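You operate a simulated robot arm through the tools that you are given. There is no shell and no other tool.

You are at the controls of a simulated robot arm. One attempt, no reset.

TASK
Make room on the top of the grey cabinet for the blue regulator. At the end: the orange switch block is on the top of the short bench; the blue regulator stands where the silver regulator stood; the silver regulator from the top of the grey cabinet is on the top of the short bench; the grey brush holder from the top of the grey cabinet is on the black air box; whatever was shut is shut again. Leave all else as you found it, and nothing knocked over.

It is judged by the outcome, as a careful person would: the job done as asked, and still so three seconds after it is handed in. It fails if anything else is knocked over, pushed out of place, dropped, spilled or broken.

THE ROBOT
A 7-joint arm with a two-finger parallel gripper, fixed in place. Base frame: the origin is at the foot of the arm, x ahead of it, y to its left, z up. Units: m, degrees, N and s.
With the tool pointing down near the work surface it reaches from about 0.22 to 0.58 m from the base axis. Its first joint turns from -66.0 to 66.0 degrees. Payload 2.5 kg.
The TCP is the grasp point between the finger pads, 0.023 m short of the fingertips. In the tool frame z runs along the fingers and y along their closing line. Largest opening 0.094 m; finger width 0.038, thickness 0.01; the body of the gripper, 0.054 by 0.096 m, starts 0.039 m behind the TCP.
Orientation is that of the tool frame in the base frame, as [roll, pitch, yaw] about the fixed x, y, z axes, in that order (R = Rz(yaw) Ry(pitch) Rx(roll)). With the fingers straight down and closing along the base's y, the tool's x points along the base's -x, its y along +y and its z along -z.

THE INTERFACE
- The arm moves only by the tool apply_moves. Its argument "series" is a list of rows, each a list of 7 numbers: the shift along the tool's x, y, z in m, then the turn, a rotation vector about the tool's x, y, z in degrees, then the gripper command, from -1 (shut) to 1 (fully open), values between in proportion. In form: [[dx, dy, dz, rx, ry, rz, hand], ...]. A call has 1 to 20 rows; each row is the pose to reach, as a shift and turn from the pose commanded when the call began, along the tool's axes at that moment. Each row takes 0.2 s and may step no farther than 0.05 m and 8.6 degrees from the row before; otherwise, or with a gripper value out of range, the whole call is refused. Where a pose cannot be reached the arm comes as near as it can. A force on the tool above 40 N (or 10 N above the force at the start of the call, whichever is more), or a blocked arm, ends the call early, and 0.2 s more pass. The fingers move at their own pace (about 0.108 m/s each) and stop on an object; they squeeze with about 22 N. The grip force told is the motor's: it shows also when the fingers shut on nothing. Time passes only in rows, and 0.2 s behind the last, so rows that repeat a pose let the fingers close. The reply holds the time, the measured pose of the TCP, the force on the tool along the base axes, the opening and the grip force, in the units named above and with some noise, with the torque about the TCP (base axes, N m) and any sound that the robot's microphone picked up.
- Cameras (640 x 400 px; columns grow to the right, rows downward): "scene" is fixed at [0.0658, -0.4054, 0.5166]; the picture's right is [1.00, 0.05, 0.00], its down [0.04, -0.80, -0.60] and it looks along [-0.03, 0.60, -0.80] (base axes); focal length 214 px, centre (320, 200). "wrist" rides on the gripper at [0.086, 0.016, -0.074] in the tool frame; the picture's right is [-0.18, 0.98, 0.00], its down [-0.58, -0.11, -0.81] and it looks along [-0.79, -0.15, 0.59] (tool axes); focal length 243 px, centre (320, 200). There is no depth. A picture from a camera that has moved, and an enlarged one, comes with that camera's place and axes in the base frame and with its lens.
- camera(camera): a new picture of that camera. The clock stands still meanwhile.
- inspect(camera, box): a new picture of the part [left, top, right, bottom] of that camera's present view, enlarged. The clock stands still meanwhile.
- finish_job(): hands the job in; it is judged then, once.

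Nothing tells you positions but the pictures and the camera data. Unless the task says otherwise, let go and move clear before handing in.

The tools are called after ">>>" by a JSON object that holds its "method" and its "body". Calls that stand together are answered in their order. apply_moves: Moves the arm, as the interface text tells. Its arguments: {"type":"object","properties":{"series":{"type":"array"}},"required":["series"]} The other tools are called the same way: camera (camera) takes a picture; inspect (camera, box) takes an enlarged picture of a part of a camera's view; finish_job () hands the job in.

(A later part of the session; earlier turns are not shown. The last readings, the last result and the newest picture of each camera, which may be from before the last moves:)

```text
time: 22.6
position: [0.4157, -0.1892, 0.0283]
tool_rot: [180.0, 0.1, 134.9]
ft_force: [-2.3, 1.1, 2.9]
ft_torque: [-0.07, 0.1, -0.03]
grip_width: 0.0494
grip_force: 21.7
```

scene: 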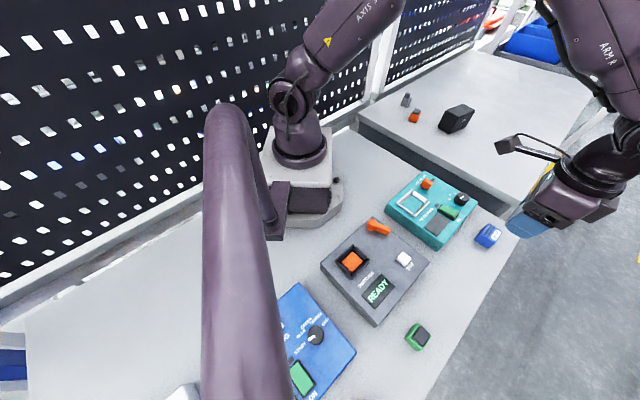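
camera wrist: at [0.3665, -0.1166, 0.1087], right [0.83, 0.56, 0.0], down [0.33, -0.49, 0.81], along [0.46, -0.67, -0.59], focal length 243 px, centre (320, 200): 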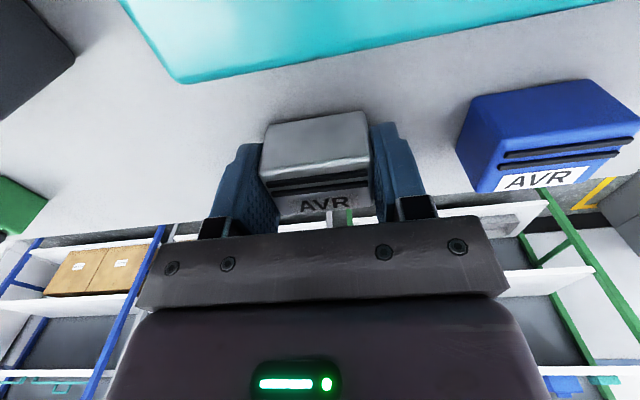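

Light contact now (about 3 N), so the base is on the bench. I'll open part-way and rise straight up.

>>> {"method": "apply_moves", "body": {"series": [[0, 0, 0, 0, 0, 0, 0.1], [0, 0, 0, 0, 0, 0, 0.3], [0, 0, 0, 0, 0, 0, 0.3], [0, 0, -0.01, 0, 0, 0, 0.3], [0, 0, -0.03, 0, 0, 0, 0.3], [0, 0, -0.06, 0, 0, 0, 0.3], [0, 0, -0.1, 0, 0, 0, 0.3], [0, 0, -0.14, 0, 0, 0, 0.3], [0, 0, -0.17, 0, 0, 0, 0.3]]}}

>>> {"method": "camera", "body": {"camera": "wrist"}}

>>> {"method": "camera", "body": {"camera": "scene"}}

```text
time: 24.6
position: [0.4133, -0.187, 0.1976]
tool_rot: [-180.0, -0.1, 135.0]
ft_force: [-0.2, -0.1, 0.0]
ft_torque: [0.01, 0.03, 0.01]
grip_width: 0.0612
grip_force: 0.1
```

```text
taken
camera wrist: at [0.3648, -0.1134, 0.2732], right [0.83, 0.56, 0.0], down [0.33, -0.49, 0.81], along [0.45, -0.67, -0.59], focal length 243 px, centre (320, 200)
```

wrist: 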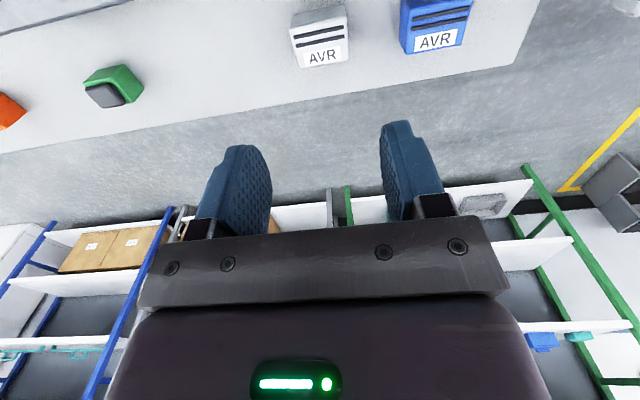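

```text
taken
```

scene: 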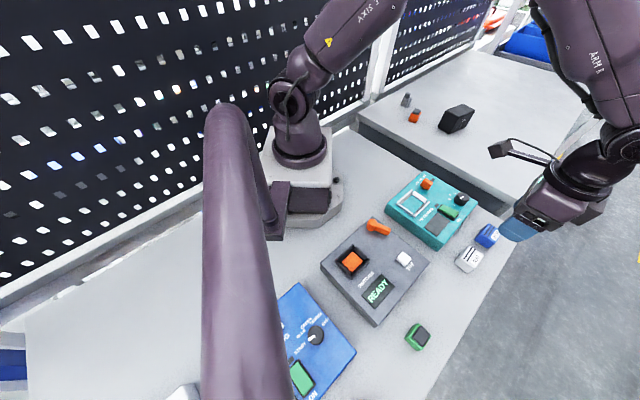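

The silver regulator stands on the bench, with about 5 cm between it and the blue one. Next I'll move above the blue regulator and measure it.

>>> {"method": "apply_moves", "body": {"series": [[-0.0033, 0.0316, 0, 0, 0, 0, 0.5], [-0.0066, 0.0631, 0.01, 0, 0, 0, 0.5], [-0.0099, 0.0947, 0.03, 0, 0, 0, 0.5], [-0.0099, 0.0947, 0.048, 0, 0, 0, 0.5], [-0.0099, 0.0947, 0.048, 0, 0, 0, 0.5]]}}

>>> {"method": "camera", "body": {"camera": "wrist"}}

>>> {"method": "inspect", "body": {"camera": "wrist", "box": [256, 10, 384, 90]}}

```text
time: 25.8
position: [0.4915, -0.1286, 0.1496]
tool_rot: [-179.9, 0.0, 135.1]
ft_force: [0.4, 0.0, -0.2]
ft_torque: [0.01, 0.0, -0.04]
grip_width: 0.0706
grip_force: 0.0
```

```text
taken
camera wrist: at [0.4423, -0.0559, 0.2244], right [0.83, 0.56, 0.0], down [0.33, -0.49, 0.81], along [0.46, -0.67, -0.59], focal length 243 px, centre (320, 200)
```

wrist: 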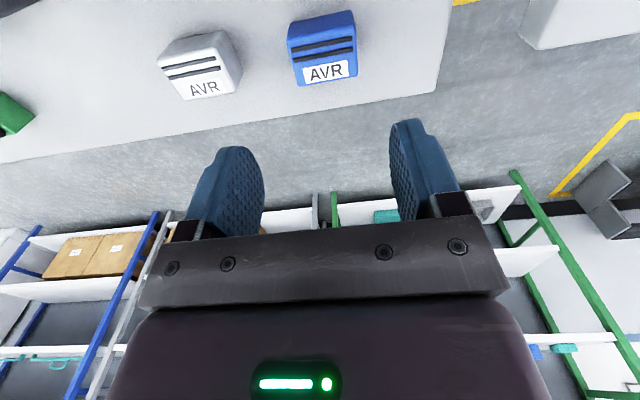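

```text
5.00 times, centred on (320, 50) of wrist
camera zoom: at [0.4423, -0.0559, 0.2244], right [0.83, 0.56, 0.0], down [0.33, -0.49, 0.81], along [0.46, -0.67, -0.59], focal length 1213 px, centre (320, 950)
```

zoom: 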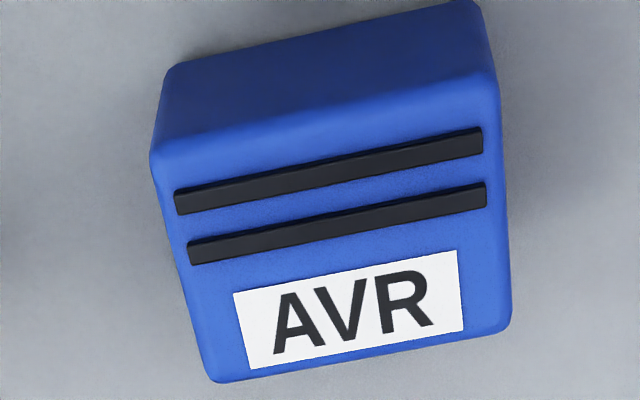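

Blue regulator: centre (0.4926, -0.1232), text along 45°. I'll correct by a few mm and descend around it with the fingers partly open.

>>> {"method": "apply_moves", "body": {"series": [[0.003, 0.0046, 0.02, 0, 0, 0, 0.6], [0.003, 0.0046, 0.045, 0, 0, 0, 0.6], [0.003, 0.0046, 0.07, 0, 0, 0, 0.6], [0.003, 0.0046, 0.09, 0, 0, 0, 0.6], [0.003, 0.0046, 0.105, 0, 0, 0, 0.6], [0.003, 0.0046, 0.115, 0, 0, 0, 0.6], [0.003, 0.0046, 0.12, 0, 0, 0, 0.6], [0.003, 0.0046, 0.12, 0, 0, 0, 0.6]]}}

>>> {"method": "camera", "body": {"camera": "wrist"}}

```text
time: 27.6
position: [0.4894, -0.1238, 0.0298]
tool_rot: [180.0, 0.0, 135.0]
ft_force: [0.0, 0.4, -0.1]
ft_torque: [0.0, 0.02, -0.01]
grip_width: 0.0753
grip_force: 0.0
```

```text
taken
camera wrist: at [0.4422, -0.0513, 0.1041], right [0.83, 0.56, 0.0], down [0.33, -0.49, 0.81], along [0.46, -0.67, -0.59], focal length 243 px, centre (320, 200)
```

wrist: 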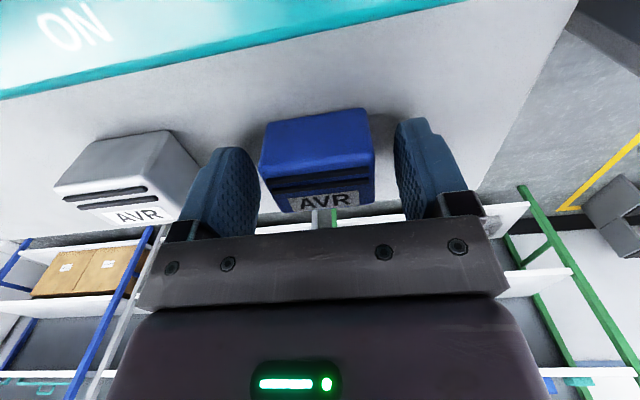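

The blue regulator sits between the fingers with margin on both sides, so I'll close.

>>> {"method": "apply_moves", "body": {"series": [[0, 0, 0, 0, 0, 0, 0.2], [0, 0, 0, 0, 0, 0, -0.2], [0, 0, 0, 0, 0, 0, -1], [0, 0, 0, 0, 0, 0, -1], [0, 0, 0, 0, 0, 0, -1]]}}

>>> {"method": "inspect", "body": {"camera": "wrist", "box": [200, 90, 440, 240]}}

```text
time: 28.8
position: [0.4914, -0.1242, 0.03]
tool_rot: [179.9, -0.1, 135.1]
ft_force: [0.6, 0.6, 0.0]
ft_torque: [0.01, 0.0, 0.01]
grip_width: 0.0495
grip_force: 22.1
```

```text
2.67 times, centred on (320, 165) of wrist
camera zoom: at [0.4421, -0.0513, 0.1042], right [0.83, 0.56, 0.0], down [0.33, -0.49, 0.81], along [0.46, -0.67, -0.59], focal length 647 px, centre (320, 293)
```

zoom: 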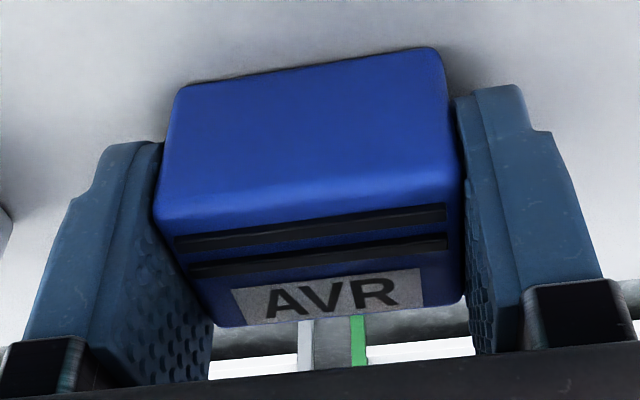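

The grip on the blue regulator looks the same as the one on the silver regulator. I'll lift, carry it to the silver's old spot at yaw 147.5°, and stop above it.

>>> {"method": "apply_moves", "body": {"series": [[0, 0, -0.015, 0, 0, 0, -1], [0, 0, -0.045, 0, 0, 0, -1], [0, 0, -0.085, 0, 0, 0, -1], [0, 0, -0.125, 0, 0, 0, -1], [0.0208, 0.0344, -0.14, 0, 0, -1.8, -1], [0.0415, 0.0689, -0.14, 0, 0, -3.6, -1], [0.0623, 0.1033, -0.14, 0, 0, -5.4, -1], [0.0831, 0.1377, -0.14, 0, 0, -7.2, -1], [0.1039, 0.1721, -0.14, 0, 0, -9, -1], [0.1246, 0.2066, -0.14, 0, 0, -10.8, -1], [0.1454, 0.241, -0.14, 0, 0, -12.5, -1], [0.1454, 0.241, -0.12, 0, 0, -12.5, -1], [0.1454, 0.241, -0.12, 0, 0, -12.5, -1]]}}

>>> {"method": "camera", "body": {"camera": "wrist"}}

>>> {"method": "camera", "body": {"camera": "scene"}}

```text
time: 31.6
position: [0.5579, 0.1496, 0.1499]
tool_rot: [-180.0, 0.0, 147.5]
ft_force: [1.0, -0.7, -1.0]
ft_torque: [-0.01, 0.01, 0.01]
grip_width: 0.0496
grip_force: 22.1
```

```text
taken
camera wrist: at [0.4949, 0.2099, 0.224], right [0.68, 0.73, 0.0], down [0.43, -0.4, 0.81], along [0.59, -0.55, -0.59], focal length 243 px, centre (320, 200)
```

wrist: 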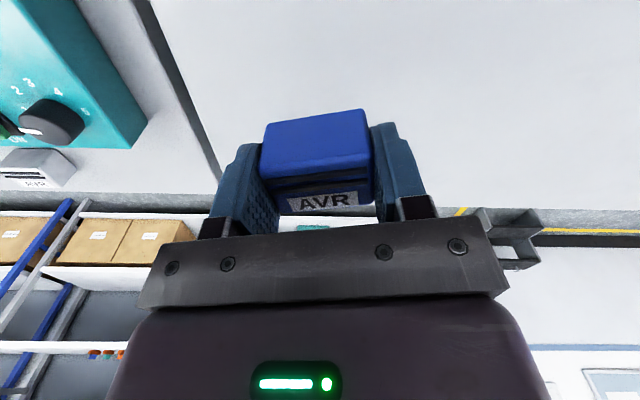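

```text
taken
```

scene: 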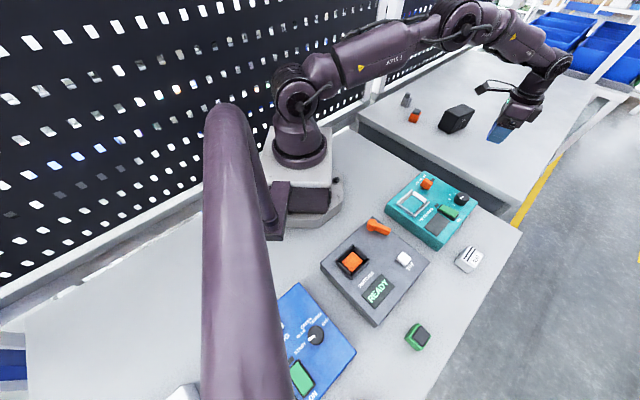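

By background features the gripper is now right over the silver's original centre. I'll descend to just above the cabinet top.

>>> {"method": "apply_moves", "body": {"series": [[0, 0, 0.02, 0, 0, 0, -1], [0, 0, 0.04, 0, 0, 0, -1], [0, 0, 0.055, 0, 0, 0, -1], [0, 0, 0.063, 0, 0, 0, -1], [0, 0, 0.067, 0, 0, 0, -1], [0, 0, 0.067, 0, 0, 0, -1]]}}

>>> {"method": "camera", "body": {"camera": "wrist"}}

>>> {"method": "inspect", "body": {"camera": "scene", "box": [420, 80, 580, 180]}}

```text
time: 33.0
position: [0.5592, 0.1502, 0.0816]
tool_rot: [-179.9, 0.0, 147.4]
ft_force: [-1.4, -0.2, -1.3]
ft_torque: [-0.01, -0.01, 0.0]
grip_width: 0.0495
grip_force: 21.7
```

```text
taken
camera wrist: at [0.4958, 0.2098, 0.1574], right [0.68, 0.73, 0.0], down [0.43, -0.4, 0.81], along [0.59, -0.55, -0.59], focal length 243 px, centre (320, 200)
```

wrist: 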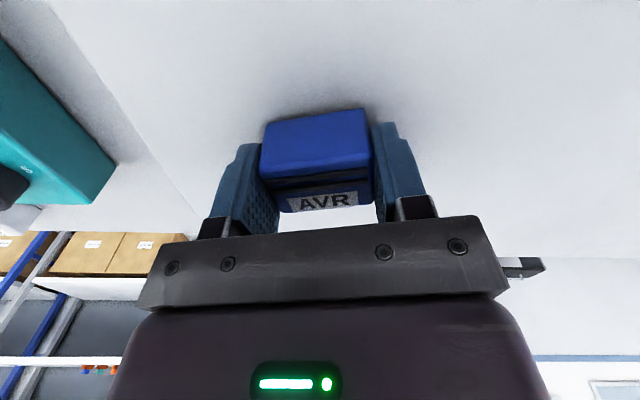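

```text
4.00 times, centred on (500, 130) of scene
camera zoom: at [0.0658, -0.4054, 0.5166], right [1.0, 0.05, 0.0], down [0.04, -0.8, -0.6], along [-0.03, 0.6, -0.8], focal length 858 px, centre (-400, 480)
```

zoom: 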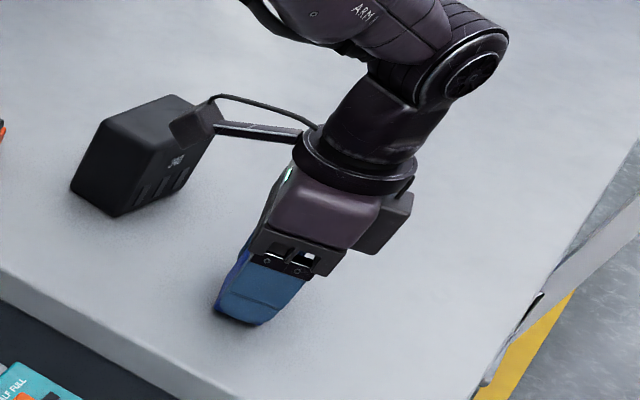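

It is just above the cabinet top. I'll ease down in 1 mm steps until contact.

>>> {"method": "apply_moves", "body": {"series": [[0, 0, 0.001, 0, 0, 0, -1], [0, 0, 0.001, 0, 0, 0, -1]]}}

>>> {"method": "apply_moves", "body": {"series": [[0, 0, 0.001, 0, 0, 0, -1], [0, 0, 0.001, 0, 0, 0, -1]]}}

```text
time: 33.6
position: [0.5578, 0.1481, 0.0804]
tool_rot: [-179.9, 0.0, 147.6]
ft_force: [0.3, 0.4, -0.6]
ft_torque: [-0.04, 0.01, 0.01]
grip_width: 0.0498
grip_force: 22.2
```

```text
time: 34.2
position: [0.5593, 0.1489, 0.0813]
tool_rot: [179.9, -0.1, 147.4]
ft_force: [0.8, -0.6, -0.8]
ft_torque: [0.01, 0.01, 0.0]
grip_width: 0.0497
grip_force: 22.0
```

>>> {"method": "apply_moves", "body": {"series": [[0, 0, 0.001, 0, 0, 0, -1], [0, 0, 0.001, 0, 0, 0, -1]]}}

>>> {"method": "apply_moves", "body": {"series": [[0, 0, 0.001, 0, 0, 0, -1], [0, 0, 0.001, 0, 0, 0, -1]]}}

```text
time: 34.8
position: [0.5597, 0.1493, 0.0793]
tool_rot: [-180.0, 0.0, 147.5]
ft_force: [-0.8, -0.1, 0.4]
ft_torque: [-0.01, -0.01, -0.02]
grip_width: 0.0496
grip_force: 21.8
```

```text
time: 35.4
position: [0.5595, 0.1481, 0.0789]
tool_rot: [180.0, 0.1, 147.6]
ft_force: [-1.6, -0.5, 1.9]
ft_torque: [-0.06, 0.04, -0.04]
grip_width: 0.0494
grip_force: 21.8
```

Contact is starting (about 2 N). I'll release by opening gently and rise straight up.

>>> {"method": "apply_moves", "body": {"series": [[0, 0, 0.0003, 0, 0, 0, 0.2], [0, 0, 0.0003, 0, 0, 0, 0.5], [0, 0, 0.0003, 0, 0, 0, 0.5], [0, 0, -0.01, 0, 0, 0, 0.5], [0, 0, -0.03, 0, 0, 0, 0.5], [0, 0, -0.06, 0, 0, 0, 0.5], [0, 0, -0.1, 0, 0, 0, 0.5], [0, 0, -0.14, 0, 0, 0, 0.5]]}}

>>> {"method": "camera", "body": {"camera": "wrist"}}

>>> {"method": "inspect", "body": {"camera": "scene", "box": [450, 130, 514, 170]}}

```text
time: 37.2
position: [0.558, 0.1498, 0.2199]
tool_rot: [180.0, 0.0, 147.4]
ft_force: [0.5, 0.1, -0.2]
ft_torque: [-0.02, -0.02, -0.02]
grip_width: 0.0707
grip_force: 0.1
```

```text
taken
camera wrist: at [0.4938, 0.2102, 0.295], right [0.68, 0.73, 0.0], down [0.43, -0.4, 0.81], along [0.59, -0.55, -0.59], focal length 243 px, centre (320, 200)
```

wrist: 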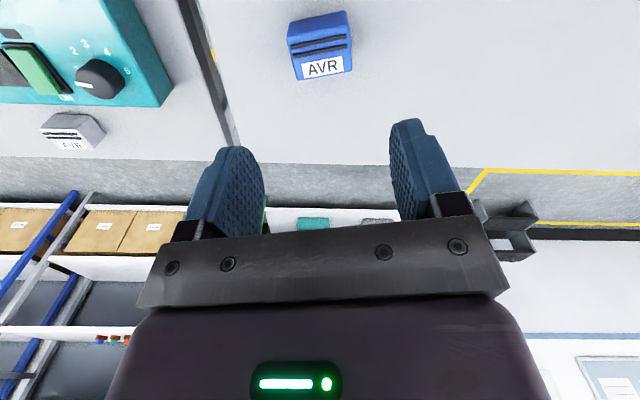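

```text
10.00 times, centred on (482, 150) of scene
camera zoom: at [0.0658, -0.4054, 0.5166], right [1.0, 0.05, 0.0], down [0.04, -0.8, -0.6], along [-0.03, 0.6, -0.8], focal length 2145 px, centre (-1300, 700)
```

zoom: 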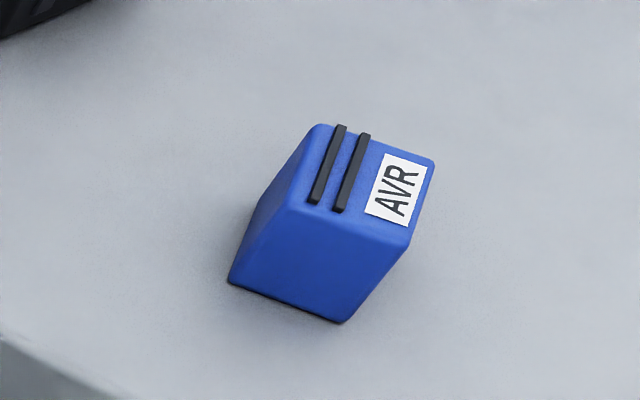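

The blue regulator stands exactly where the silver one stood, with the same pixels and orientation. Next is the orange switch block, so I'll move to a view of it with the camera side toward the robot, away from the pegboard.

>>> {"method": "apply_moves", "body": {"series": [[0.0225, 0.0018, -0.01, 0, 0, -8.2, 0.5], [0.045, 0.0036, -0.02, 0, 0, -16.5, 0.5], [0.0675, 0.0054, -0.03, 0, 0, -24.7, 0.5], [0.09, 0.0072, -0.03, 0, 0, -33, 0.5], [0.1125, 0.009, -0.03, 0, 0, -41.2, 0.5], [0.135, 0.0107, -0.03, 0, 0, -49.4, 0.5], [0.1576, 0.0125, -0.03, 0, 0, -57.7, 0.5], [0.18, 0.0143, -0.03, 0, 0, -65.9, 0.5], [0.2026, 0.0161, -0.03, 0, 0, -74.1, 0.5], [0.225, 0.0179, -0.03, 0, 0, -82.4, 0.5], [0.2476, 0.0197, -0.03, 0, 0, -90.6, 0.5], [0.2476, 0.0197, -0.03, 0, 0, -90.6, 0.5]]}}

>>> {"method": "camera", "body": {"camera": "wrist"}}

>>> {"method": "camera", "body": {"camera": "scene"}}

```text
time: 39.8
position: [0.3593, 0.2979, 0.249]
tool_rot: [180.0, 0.0, -121.8]
ft_force: [-0.3, 0.0, -0.4]
ft_torque: [-0.02, 0.05, -0.04]
grip_width: 0.0704
grip_force: 0.1
```

```text
taken
camera wrist: at [0.3012, 0.2341, 0.324], right [-0.74, 0.67, 0.0], down [0.4, 0.44, 0.81], along [0.54, 0.6, -0.59], focal length 243 px, centre (320, 200)
```

wrist: 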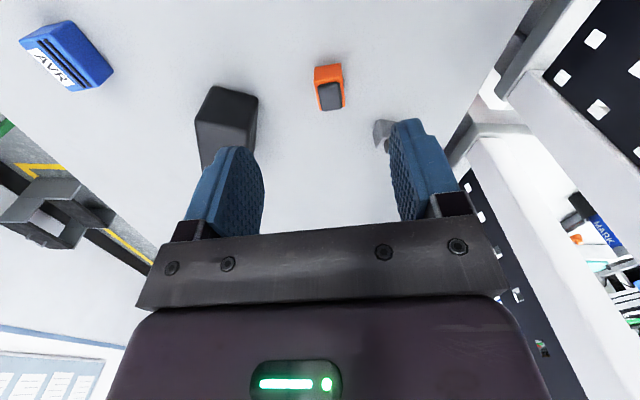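

```text
taken
```

scene: 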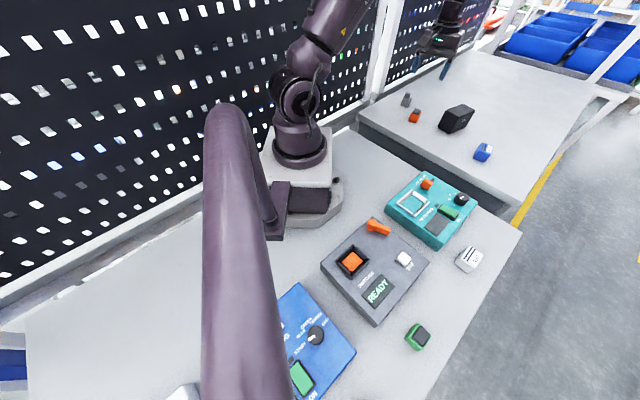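

>>> {"method": "inspect", "body": {"camera": "wrist", "box": [280, 50, 408, 130]}}

>>> {"method": "inspect", "body": {"camera": "wrist", "box": [180, 70, 340, 170]}}

>>> {"method": "inspect", "body": {"camera": "scene", "box": [390, 85, 438, 130]}}

```text
5.00 times, centred on (344, 90) of wrist
camera zoom: at [0.3012, 0.2341, 0.324], right [-0.74, 0.67, 0.0], down [0.4, 0.44, 0.81], along [0.54, 0.6, -0.59], focal length 1213 px, centre (200, 750)
```

zoom: 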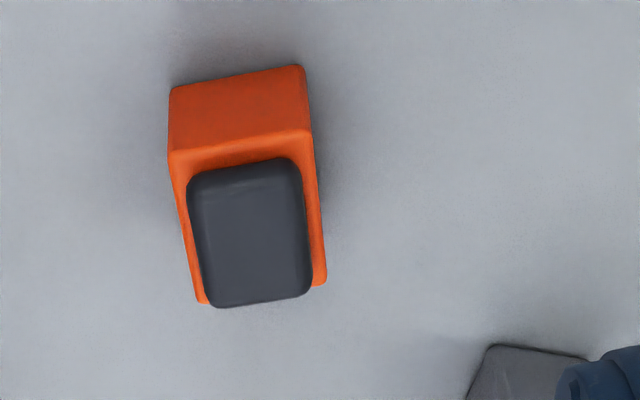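

```text
4.00 times, centred on (260, 120) of wrist
camera zoom: at [0.3012, 0.2341, 0.324], right [-0.74, 0.67, 0.0], down [0.4, 0.44, 0.81], along [0.54, 0.6, -0.59], focal length 970 px, centre (560, 520)
```

zoom: 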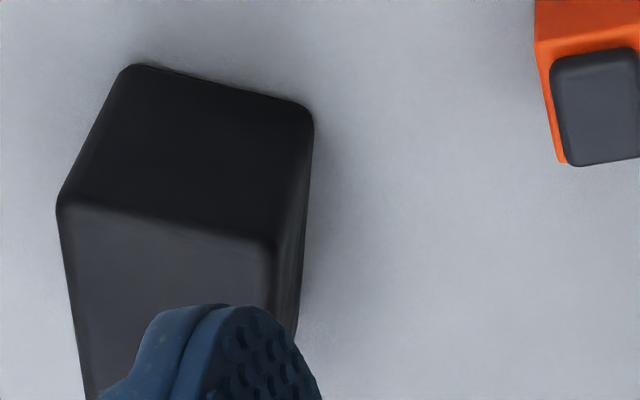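

```text
8.89 times, centred on (414, 108) of scene
camera zoom: at [0.0658, -0.4054, 0.5166], right [1.0, 0.05, 0.0], down [0.04, -0.8, -0.6], along [-0.03, 0.6, -0.8], focal length 1906 px, centre (-516, 1022)
```

zoom: 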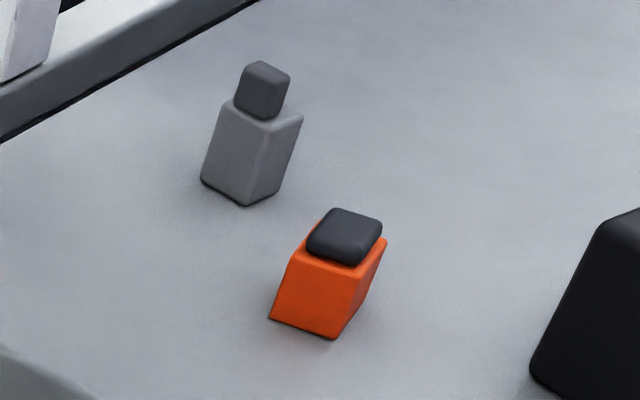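

Orange switch block: body centre (0.390, 0.349), 0.029 × 0.035 × 0.027, aligned with the gripper at yaw −122°. I'll move above it and check.

>>> {"method": "apply_moves", "body": {"series": [[-0.015, 0, 0.025, 0, 0, 0, 0.5], [-0.03, 0, 0.05, 0, 0, 0, 0.5], [-0.045, 0.0003, 0.075, 0, 0, 0, 0.5], [-0.0595, 0.0005, 0.099, 0, 0, 0, 0.5], [-0.0595, 0.0005, 0.099, 0, 0, 0, 0.5]]}}

>>> {"method": "camera", "body": {"camera": "wrist"}}

>>> {"method": "inspect", "body": {"camera": "wrist", "box": [256, 50, 384, 130]}}

```text
time: 41.0
position: [0.3943, 0.3496, 0.1511]
tool_rot: [179.9, 0.0, -121.9]
ft_force: [0.5, 0.8, -0.4]
ft_torque: [-0.01, -0.03, -0.01]
grip_width: 0.0706
grip_force: 0.0
```

```text
taken
camera wrist: at [0.3349, 0.2856, 0.2254], right [-0.74, 0.68, 0.0], down [0.4, 0.44, 0.81], along [0.55, 0.59, -0.59], focal length 243 px, centre (320, 200)
```

wrist: 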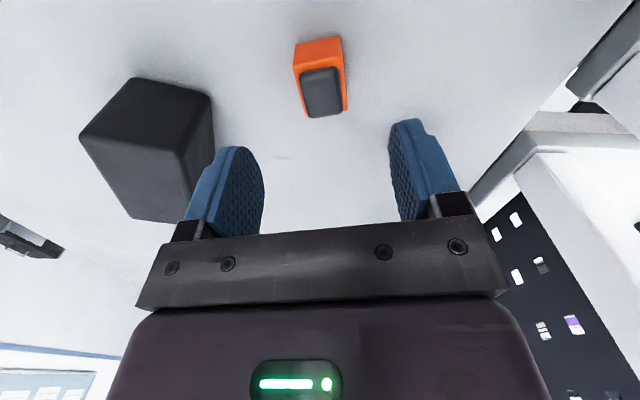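

```text
5.00 times, centred on (320, 90) of wrist
camera zoom: at [0.3349, 0.2856, 0.2254], right [-0.74, 0.68, 0.0], down [0.4, 0.44, 0.81], along [0.55, 0.59, -0.59], focal length 1213 px, centre (320, 750)
```

zoom: 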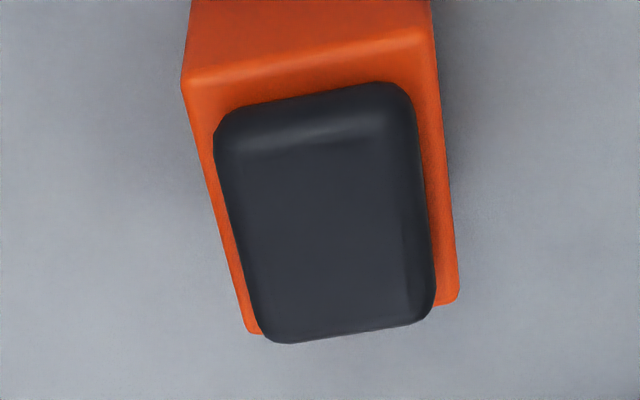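

The block is about 4 mm nearer the camera than the gripper centre. I'll correct that and descend to grip height.

>>> {"method": "apply_moves", "body": {"series": [[0.004, 0.002, 0.02, 0, 0, 0, 0.5], [0.004, 0.002, 0.04, 0, 0, 0, 0.5], [0.004, 0.002, 0.055, 0, 0, 0, 0.5], [0.004, 0.002, 0.066, 0, 0, 0, 0.5], [0.004, 0.002, 0.072, 0, 0, 0, 0.5], [0.004, 0.002, 0.072, 0, 0, 0, 0.5]]}}

>>> {"method": "camera", "body": {"camera": "wrist"}}

>>> {"method": "inspect", "body": {"camera": "scene", "box": [380, 60, 480, 140]}}

```text
time: 42.4
position: [0.3891, 0.3474, 0.0789]
tool_rot: [180.0, 0.0, -121.8]
ft_force: [0.8, -0.9, 0.2]
ft_torque: [0.02, 0.03, 0.03]
grip_width: 0.0706
grip_force: 0.0
```

```text
taken
camera wrist: at [0.3297, 0.2832, 0.1531], right [-0.74, 0.68, 0.0], down [0.4, 0.44, 0.81], along [0.55, 0.59, -0.59], focal length 243 px, centre (320, 200)
```

wrist: 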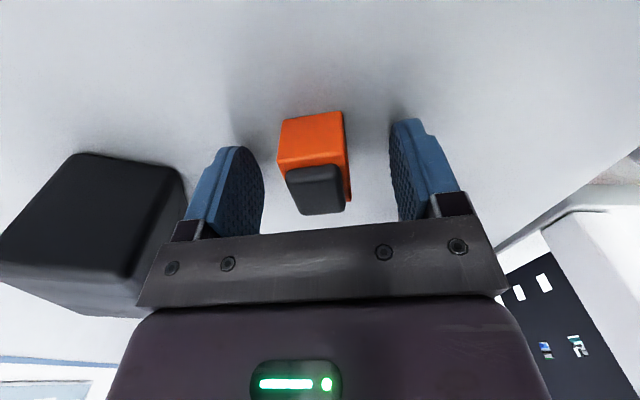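

```text
5.00 times, centred on (430, 100) of scene
camera zoom: at [0.0658, -0.4054, 0.5166], right [1.0, 0.05, 0.0], down [0.04, -0.8, -0.6], along [-0.03, 0.6, -0.8], focal length 1072 px, centre (-230, 700)
```

zoom: 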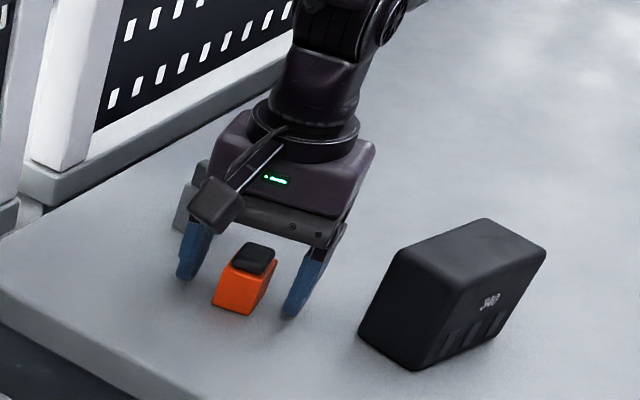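

The switch block sits between the fingers with everything clear, so I'll close on it.

>>> {"method": "apply_moves", "body": {"series": [[0, 0, 0, 0, 0, 0, 0], [0, 0, 0, 0, 0, 0, -0.3], [0, 0, 0, 0, 0, 0, -1], [0, 0, 0, 0, 0, 0, -1], [0, 0, 0, 0, 0, 0, -1]]}}

>>> {"method": "inspect", "body": {"camera": "wrist", "box": [200, 90, 440, 240]}}

```text
time: 43.6
position: [0.3884, 0.3473, 0.0789]
tool_rot: [-180.0, 0.0, -121.9]
ft_force: [0.0, -0.1, 0.3]
ft_torque: [-0.03, 0.0, -0.04]
grip_width: 0.0293
grip_force: 21.8
```

```text
2.67 times, centred on (320, 165) of wrist
camera zoom: at [0.3297, 0.2832, 0.1533], right [-0.74, 0.68, 0.0], down [0.4, 0.44, 0.81], along [0.55, 0.59, -0.59], focal length 647 px, centre (320, 293)
```

zoom: 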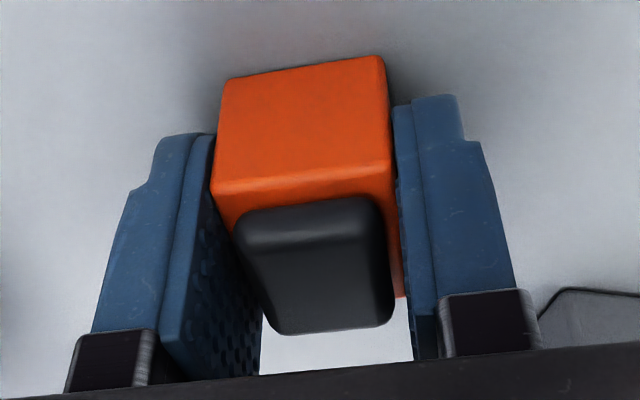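

The grip is secure at 0.029 m. I'll lift and carry it to the blue regulator's old, now free, spot on the short bench, stopping above it.

>>> {"method": "apply_moves", "body": {"series": [[0, 0, -0.015, 0, 0, 0, -1], [0, 0, -0.045, 0, 0, 0, -1], [0, 0, -0.085, 0, 0, 0, -1], [0, 0, -0.125, 0, 0, 0, -1], [0.0287, -0.0281, -0.13, 0, 0, 1.1, -1], [0.0574, -0.0562, -0.13, 0, 0, 2.2, -1], [0.0861, -0.0843, -0.13, 0, 0, 3.3, -1], [0.1148, -0.1124, -0.13, 0, 0, 4.4, -1], [0.1435, -0.1405, -0.13, 0, 0, 5.5, -1], [0.1722, -0.1686, -0.13, 0, 0, 6.6, -1], [0.2009, -0.1966, -0.13, 0, 0, 7.7, -1], [0.2296, -0.2247, -0.13, 0, 0, 8.8, -1], [0.2583, -0.2528, -0.13, 0, 0, 9.9, -1], [0.287, -0.2809, -0.13, 0, 0, 11, -1], [0.3157, -0.309, -0.13, 0, 0, 12, -1], [0.3444, -0.3371, -0.13, 0, 0, 13, -1], [0.3444, -0.3371, -0.13, 0, 0, 13, -1]]}}

>>> {"method": "camera", "body": {"camera": "wrist"}}

>>> {"method": "camera", "body": {"camera": "scene"}}

```text
time: 47.2
position: [0.4937, -0.1249, 0.2093]
tool_rot: [-179.9, 0.1, -134.8]
ft_force: [-0.2, 0.4, 0.0]
ft_torque: [0.01, 0.02, 0.02]
grip_width: 0.0292
grip_force: 22.0
```

```text
taken
camera wrist: at [0.4214, -0.1734, 0.2836], right [-0.57, 0.82, 0.0], down [0.49, 0.33, 0.81], along [0.66, 0.46, -0.59], focal length 243 px, centre (320, 200)
```

wrist: 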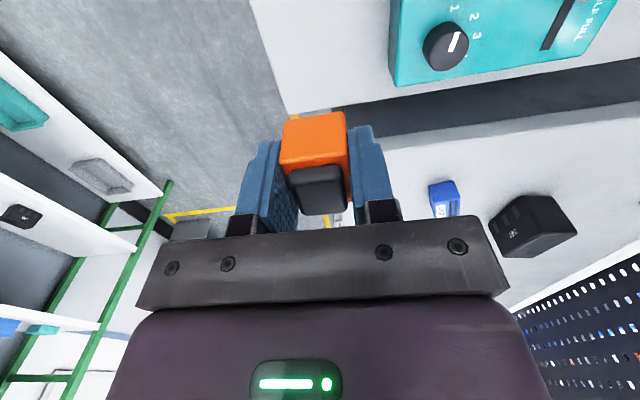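

```text
taken
```

scene: 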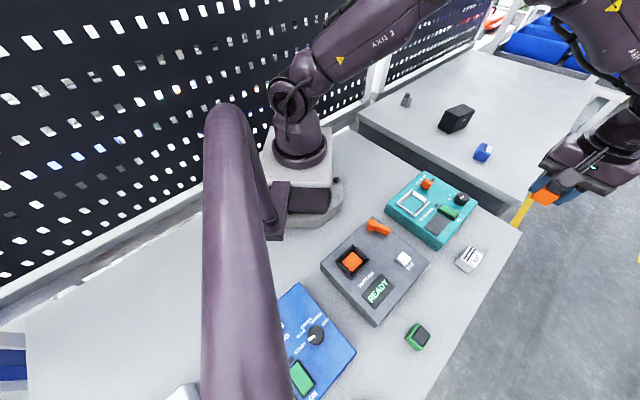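

It's above the free spot. I'll lower to a few mm above the bench.

>>> {"method": "apply_moves", "body": {"series": [[0, 0, 0.03, 0, 0, 0, -1], [0, 0, 0.065, 0, 0, 0, -1], [0, 0, 0.1, 0, 0, 0, -1], [0, 0, 0.13, 0, 0, 0, -1], [0, 0, 0.155, 0, 0, 0, -1], [0, 0, 0.168, 0, 0, 0, -1], [0, 0, 0.176, 0, 0, 0, -1], [0, 0, 0.176, 0, 0, 0, -1]]}}

>>> {"method": "inspect", "body": {"camera": "scene", "box": [420, 180, 580, 280]}}

>>> {"method": "camera", "body": {"camera": "wrist"}}

```text
time: 49.0
position: [0.4928, -0.1237, 0.0319]
tool_rot: [180.0, 0.0, -134.9]
ft_force: [0.1, -0.2, -0.8]
ft_torque: [0.0, 0.0, 0.01]
grip_width: 0.0293
grip_force: 21.9
```

```text
4.00 times, centred on (500, 230) of scene
camera zoom: at [0.0658, -0.4054, 0.5166], right [1.0, 0.05, 0.0], down [0.04, -0.8, -0.6], along [-0.03, 0.6, -0.8], focal length 858 px, centre (-400, 80)
```

zoom: 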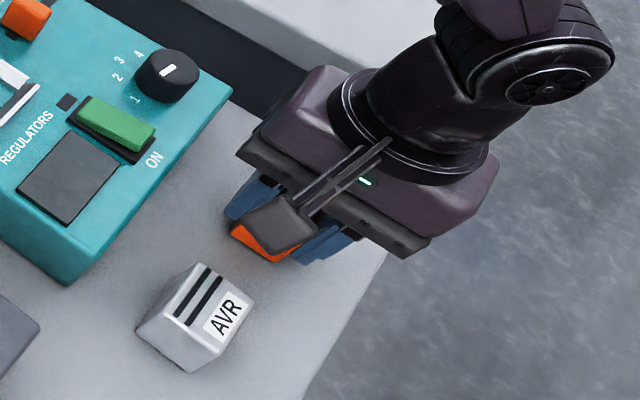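

```text
taken
camera wrist: at [0.4215, -0.1726, 0.1064], right [-0.57, 0.82, 0.0], down [0.49, 0.33, 0.81], along [0.67, 0.46, -0.59], focal length 243 px, centre (320, 200)
```

wrist: 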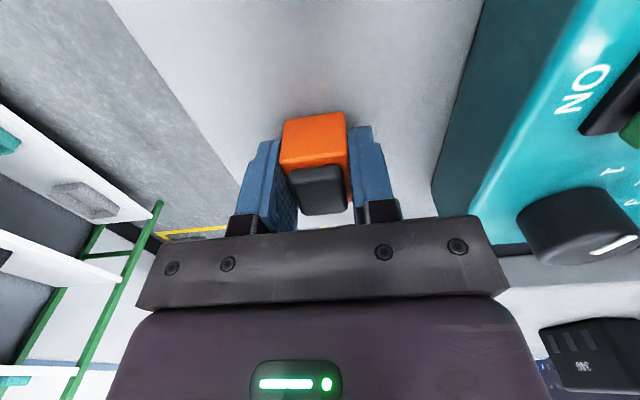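

>>> {"method": "apply_moves", "body": {"series": [[0, 0, 0.0015, 0, 0, 0, -1], [0, 0, 0.0025, 0, 0, 0, -1], [0, 0, 0.0025, 0, 0, 0, -1]]}}

>>> {"method": "apply_moves", "body": {"series": [[0, 0, 0.001, 0, 0, 0, -1], [0, 0, 0.001, 0, 0, 0, -1]]}}

```text
time: 49.8
position: [0.492, -0.1236, 0.03]
tool_rot: [-180.0, 0.0, -134.9]
ft_force: [0.4, 0.9, 0.2]
ft_torque: [0.03, 0.03, 0.01]
grip_width: 0.0294
grip_force: 21.7
```

```text
time: 50.4
position: [0.4929, -0.1229, 0.0292]
tool_rot: [-180.0, 0.0, -134.9]
ft_force: [-0.3, -0.3, -0.5]
ft_torque: [0.01, 0.01, 0.02]
grip_width: 0.029
grip_force: 21.7
```

The scene looks clear and there is no contact yet, so I'll continue down in 1 mm steps.

>>> {"method": "apply_moves", "body": {"series": [[0, 0, 0.001, 0, 0, 0, -1], [0, 0, 0.001, 0, 0, 0, -1]]}}

>>> {"method": "apply_moves", "body": {"series": [[0, 0, 0.0007, 0, 0, 0, -1], [0, 0, 0.0007, 0, 0, 0, -1]]}}

```text
time: 51.0
position: [0.4931, -0.1233, 0.0284]
tool_rot: [-180.0, 0.0, -134.8]
ft_force: [-2.4, 1.0, 10.0]
ft_torque: [0.06, 0.12, 0.01]
grip_width: 0.0293
grip_force: 22.2
```

```text
time: 51.6
position: [0.4938, -0.1222, 0.0284]
tool_rot: [-180.0, 0.1, -134.9]
ft_force: [-3.8, 0.7, 19.1]
ft_torque: [0.04, 0.08, -0.02]
grip_width: 0.029
grip_force: 21.6
```

Firmly in contact now. I'll back off the pressing by about 1.5 mm, open part-way and rise straight up.

>>> {"method": "apply_moves", "body": {"series": [[0, 0, -0.0013, 0, 0, 0, -1], [0, 0, -0.0013, 0, 0, 0, -0.2], [0, 0, -0.0013, 0, 0, 0, 0.1], [0, 0, -0.0013, 0, 0, 0, 0.2], [0, 0, -0.012, 0, 0, 0, 0.2], [0, 0, -0.03, 0, 0, 0, 0.2], [0, 0, -0.06, 0, 0, 0, 0.2], [0, 0, -0.1, 0, 0, 0, 0.2], [0, 0, -0.14, 0, 0, 0, 0.2], [0, 0, -0.18, 0, 0, 0, 0.2]]}}

>>> {"method": "camera", "body": {"camera": "wrist"}}

>>> {"method": "inspect", "body": {"camera": "scene", "box": [400, 180, 560, 280]}}

```text
time: 53.8
position: [0.4938, -0.1234, 0.2069]
tool_rot: [180.0, 0.0, -134.8]
ft_force: [-0.5, 0.4, 0.7]
ft_torque: [0.06, 0.01, 0.02]
grip_width: 0.0566
grip_force: 0.0
```

```text
taken
camera wrist: at [0.4213, -0.1732, 0.2822], right [-0.57, 0.82, 0.0], down [0.49, 0.33, 0.81], along [0.66, 0.46, -0.59], focal length 243 px, centre (320, 200)
```

wrist: 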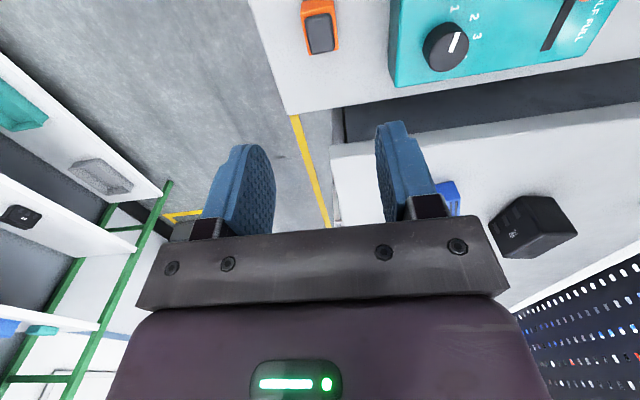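

```text
4.00 times, centred on (480, 230) of scene
camera zoom: at [0.0658, -0.4054, 0.5166], right [1.0, 0.05, 0.0], down [0.04, -0.8, -0.6], along [-0.03, 0.6, -0.8], focal length 858 px, centre (-320, 80)
```

zoom: 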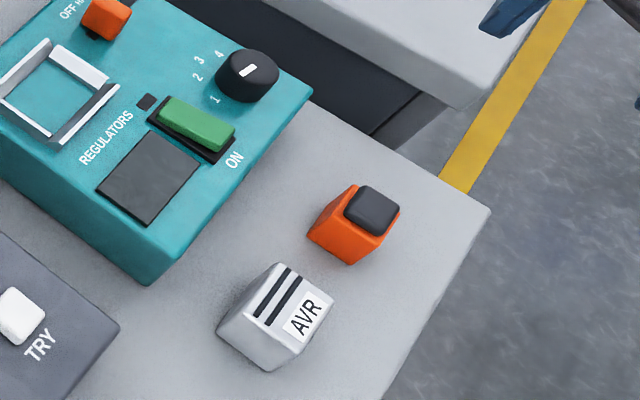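

The orange switch block stands on the bench next to the silver regulator. Next is the grey brush holder, so I'll swing back over the cabinet to look at it.

>>> {"method": "apply_moves", "body": {"series": [[-0.0207, 0.0386, -0.01, 0, 0, 0.5, 0.5], [-0.0414, 0.0773, -0.02, 0, 0, 1, 0.5], [-0.0621, 0.1159, -0.03, 0, 0, 1.5, 0.5], [-0.0828, 0.1546, -0.043, 0, 0, 2, 0.5], [-0.1035, 0.1932, -0.043, 0, 0, 2.5, 0.5], [-0.1242, 0.2319, -0.043, 0, 0, 3, 0.5], [-0.1449, 0.2705, -0.043, 0, 0, 3.5, 0.5], [-0.1656, 0.3091, -0.043, 0, 0, 4, 0.5], [-0.1863, 0.3478, -0.043, 0, 0, 4.5, 0.5], [-0.207, 0.3864, -0.043, 0, 0, 5, 0.5], [-0.2277, 0.4251, -0.043, 0, 0, 5.6, 0.5], [-0.2484, 0.4637, -0.043, 0, 0, 6.2, 0.5], [-0.2484, 0.4637, -0.043, 0, 0, 6.2, 0.5]]}}

>>> {"method": "camera", "body": {"camera": "wrist"}}

>>> {"method": "camera", "body": {"camera": "scene"}}

```text
time: 56.6
position: [0.34, 0.381, 0.2493]
tool_rot: [-179.9, 0.0, -141.2]
ft_force: [-0.9, -0.6, 0.5]
ft_torque: [-0.03, -0.01, 0.01]
grip_width: 0.0708
grip_force: 0.0
```

```text
taken
camera wrist: at [0.2622, 0.3401, 0.3243], right [-0.47, 0.88, 0.0], down [0.52, 0.28, 0.81], along [0.71, 0.38, -0.59], focal length 243 px, centre (320, 200)
```

wrist: 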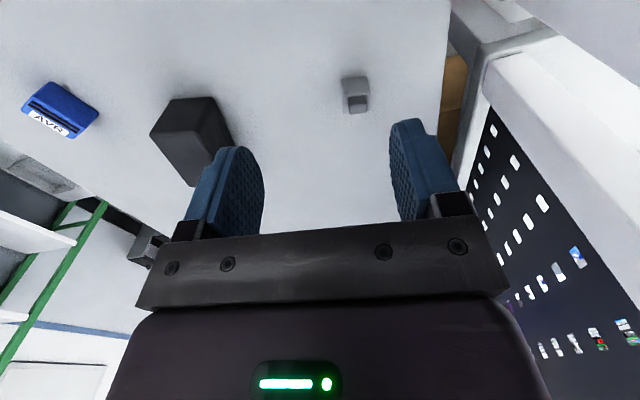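

```text
taken
```

scene: 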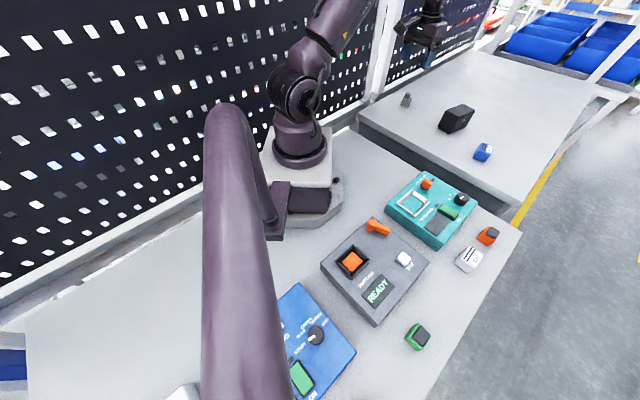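

>>> {"method": "inspect", "body": {"camera": "wrist", "box": [300, 60, 396, 120]}}

>>> {"method": "inspect", "body": {"camera": "wrist", "box": [130, 80, 290, 200]}}

>>> {"method": "inspect", "body": {"camera": "scene", "box": [370, 50, 498, 140]}}

>>> {"method": "inspect", "body": {"camera": "wrist", "box": [400, 0, 640, 150]}}

```text
6.67 times, centred on (348, 90) of wrist
camera zoom: at [0.2622, 0.3401, 0.3243], right [-0.47, 0.88, 0.0], down [0.52, 0.28, 0.81], along [0.71, 0.38, -0.59], focal length 1618 px, centre (133, 933)
```

zoom: 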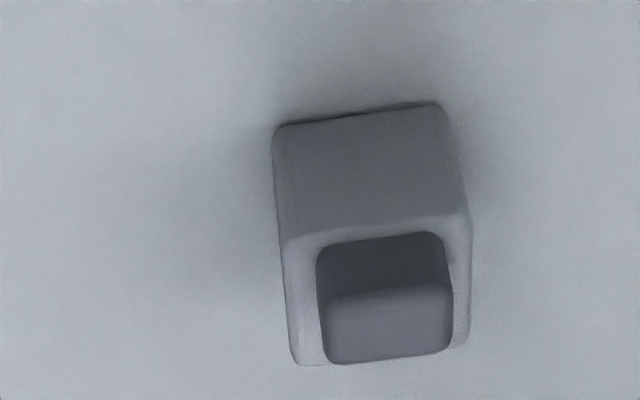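

```text
3.33 times, centred on (210, 140) of wrist
camera zoom: at [0.2622, 0.3401, 0.3243], right [-0.47, 0.88, 0.0], down [0.52, 0.28, 0.81], along [0.71, 0.38, -0.59], focal length 809 px, centre (687, 400)
```

zoom: 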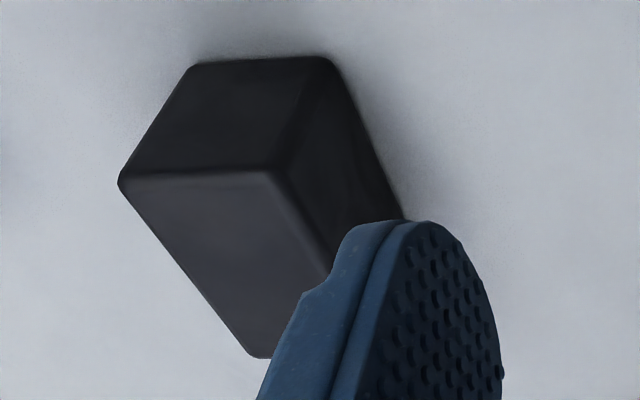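

```text
4.44 times, centred on (434, 95) of scene
camera zoom: at [0.0658, -0.4053, 0.5166], right [1.0, 0.05, 0.0], down [0.04, -0.8, -0.6], along [-0.03, 0.6, -0.8], focal length 953 px, centre (-187, 667)
```

zoom: 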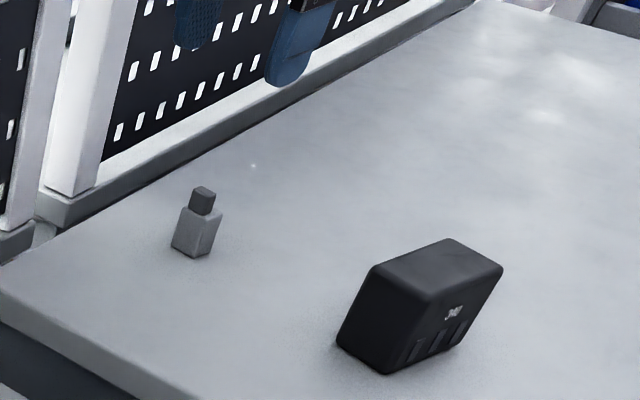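

```text
2.67 times, centred on (520, 75) of wrist
camera zoom: at [0.2622, 0.3401, 0.3243], right [-0.47, 0.88, 0.0], down [0.52, 0.28, 0.81], along [0.71, 0.38, -0.59], focal length 647 px, centre (-213, 533)
```

zoom: 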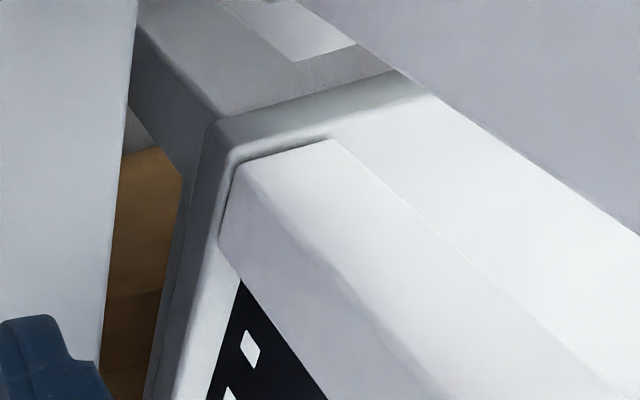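

Brush holder: body centre (0.377, 0.448), 0.028 × 0.023, body top z≈0.084, cap top about 0.095, at reach 0.585. The cabinet's back edge and pegboard are about 10 cm away. I'll move above it carefully.

>>> {"method": "apply_moves", "body": {"series": [[-0.0141, 0.0058, 0.01, 0, 0, 0.3, 0.5], [-0.0283, 0.0116, 0.025, 0, 0, 0.6, 0.5], [-0.0424, 0.0174, 0.045, 0, 0, 0.9, 0.5], [-0.0566, 0.0232, 0.065, 0, 0, 1.2, 0.5], [-0.0707, 0.029, 0.085, 0, 0, 1.3, 0.5], [-0.0707, 0.029, 0.085, 0, 0, 1.3, 0.5]]}}

>>> {"method": "camera", "body": {"camera": "wrist"}}

>>> {"method": "inspect", "body": {"camera": "wrist", "box": [272, 50, 368, 110]}}

>>> {"method": "inspect", "body": {"camera": "scene", "box": [350, 30, 478, 130]}}

```text
time: 58.0
position: [0.3758, 0.4449, 0.1639]
tool_rot: [-180.0, 0.0, -142.4]
ft_force: [0.5, 0.6, 0.0]
ft_torque: [0.02, 0.0, 0.0]
grip_width: 0.0706
grip_force: 0.1
```

```text
taken
camera wrist: at [0.2973, 0.406, 0.2396], right [-0.45, 0.89, 0.0], down [0.53, 0.27, 0.81], along [0.72, 0.37, -0.59], focal length 243 px, centre (320, 200)
```

wrist: 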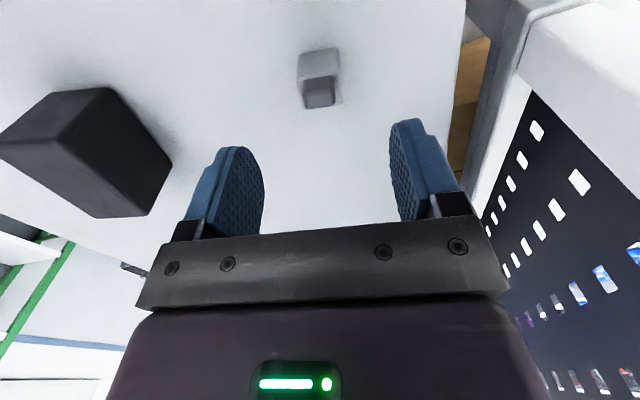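

```text
6.67 times, centred on (320, 80) of wrist
camera zoom: at [0.2973, 0.406, 0.2396], right [-0.45, 0.89, 0.0], down [0.53, 0.27, 0.81], along [0.72, 0.37, -0.59], focal length 1618 px, centre (320, 1000)
```

zoom: 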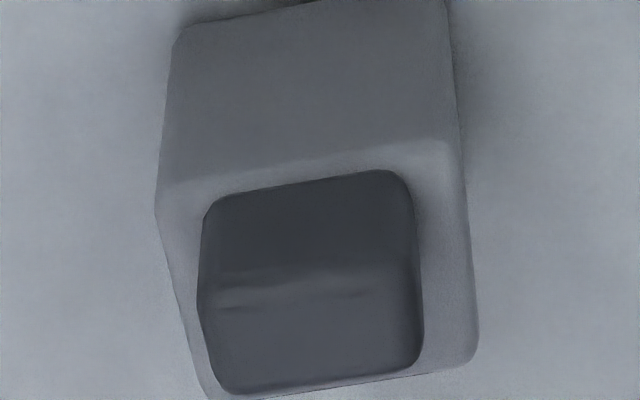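

```text
4.00 times, centred on (414, 80) of scene
camera zoom: at [0.0658, -0.4054, 0.5166], right [1.0, 0.05, 0.0], down [0.04, -0.8, -0.6], along [-0.03, 0.6, -0.8], focal length 858 px, centre (-56, 680)
```

zoom: 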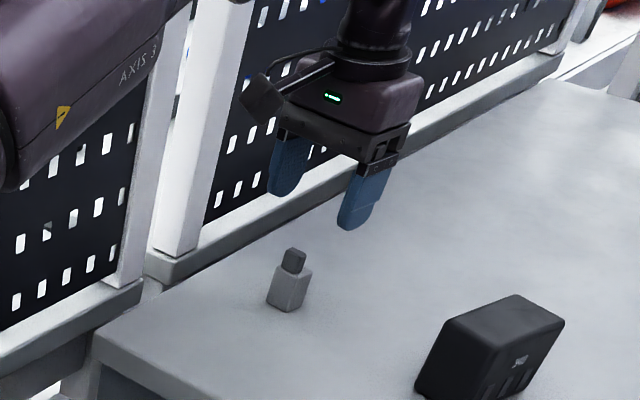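

Well aligned, within about 1 mm. I'll descend to grip height.

>>> {"method": "apply_moves", "body": {"series": [[-0.0005, 0, 0.02, 0, 0, 0, 0.5], [-0.0005, 0, 0.04, 0, 0, 0, 0.5], [-0.0005, 0, 0.06, 0, 0, 0, 0.5], [-0.0005, 0, 0.073, 0, 0, 0, 0.5], [-0.0005, 0, 0.082, 0, 0, 0, 0.5], [-0.0005, 0, 0.085, 0, 0, 0, 0.5], [-0.0005, 0, 0.085, 0, 0, 0, 0.5]]}}

>>> {"method": "camera", "body": {"camera": "wrist"}}

>>> {"method": "inspect", "body": {"camera": "scene", "box": [350, 30, 478, 130]}}

```text
time: 59.6
position: [0.3758, 0.4485, 0.0795]
tool_rot: [-180.0, 0.0, -142.4]
ft_force: [1.0, -0.4, -0.4]
ft_torque: [-0.01, -0.03, -0.01]
grip_width: 0.0705
grip_force: 0.2
```

```text
taken
camera wrist: at [0.2983, 0.408, 0.1546], right [-0.45, 0.89, 0.0], down [0.53, 0.27, 0.81], along [0.72, 0.37, -0.59], focal length 243 px, centre (320, 200)
```

wrist: 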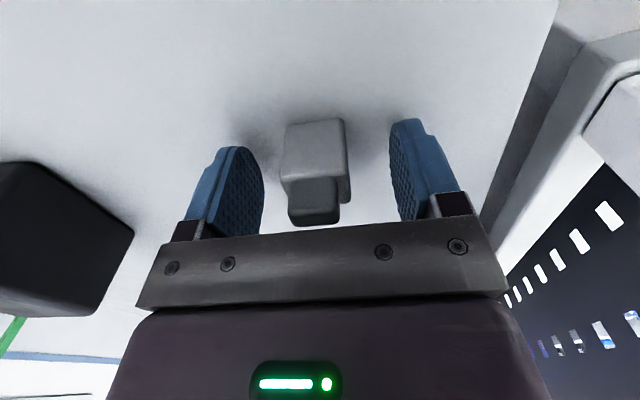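

```text
4.00 times, centred on (414, 80) of scene
camera zoom: at [0.0658, -0.4054, 0.5166], right [1.0, 0.05, 0.0], down [0.04, -0.8, -0.6], along [-0.03, 0.6, -0.8], focal length 858 px, centre (-56, 680)
```

zoom: 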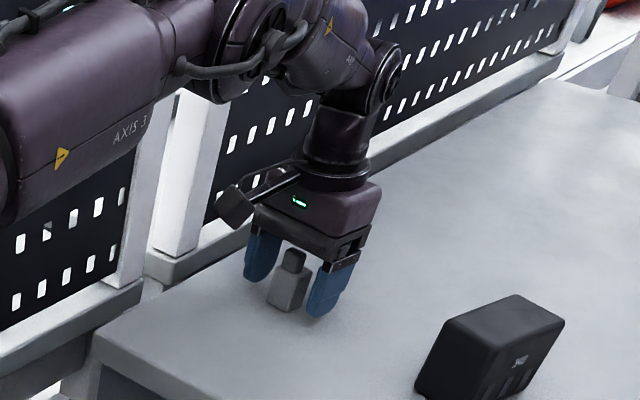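

It reached the pose cleanly, with the brush holder between the fingers. I'll close.

>>> {"method": "apply_moves", "body": {"series": [[0, 0, 0, 0, 0, 0, 0], [0, 0, 0, 0, 0, 0, -0.3], [0, 0, 0, 0, 0, 0, -1], [0, 0, 0, 0, 0, 0, -1], [0, 0, 0, 0, 0, 0, -1]]}}

>>> {"method": "inspect", "body": {"camera": "wrist", "box": [200, 90, 440, 240]}}

```text
time: 60.8
position: [0.3752, 0.4478, 0.0819]
tool_rot: [180.0, 0.0, -142.5]
ft_force: [0.5, 0.8, 0.4]
ft_torque: [-0.03, 0.03, 0.03]
grip_width: 0.0299
grip_force: 22.4
```

```text
2.67 times, centred on (320, 165) of wrist
camera zoom: at [0.2983, 0.408, 0.1548], right [-0.45, 0.89, 0.0], down [0.53, 0.27, 0.81], along [0.72, 0.37, -0.59], focal length 647 px, centre (320, 293)
```

zoom: 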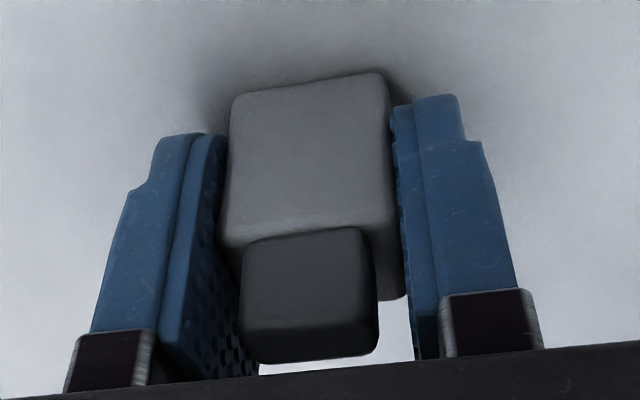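

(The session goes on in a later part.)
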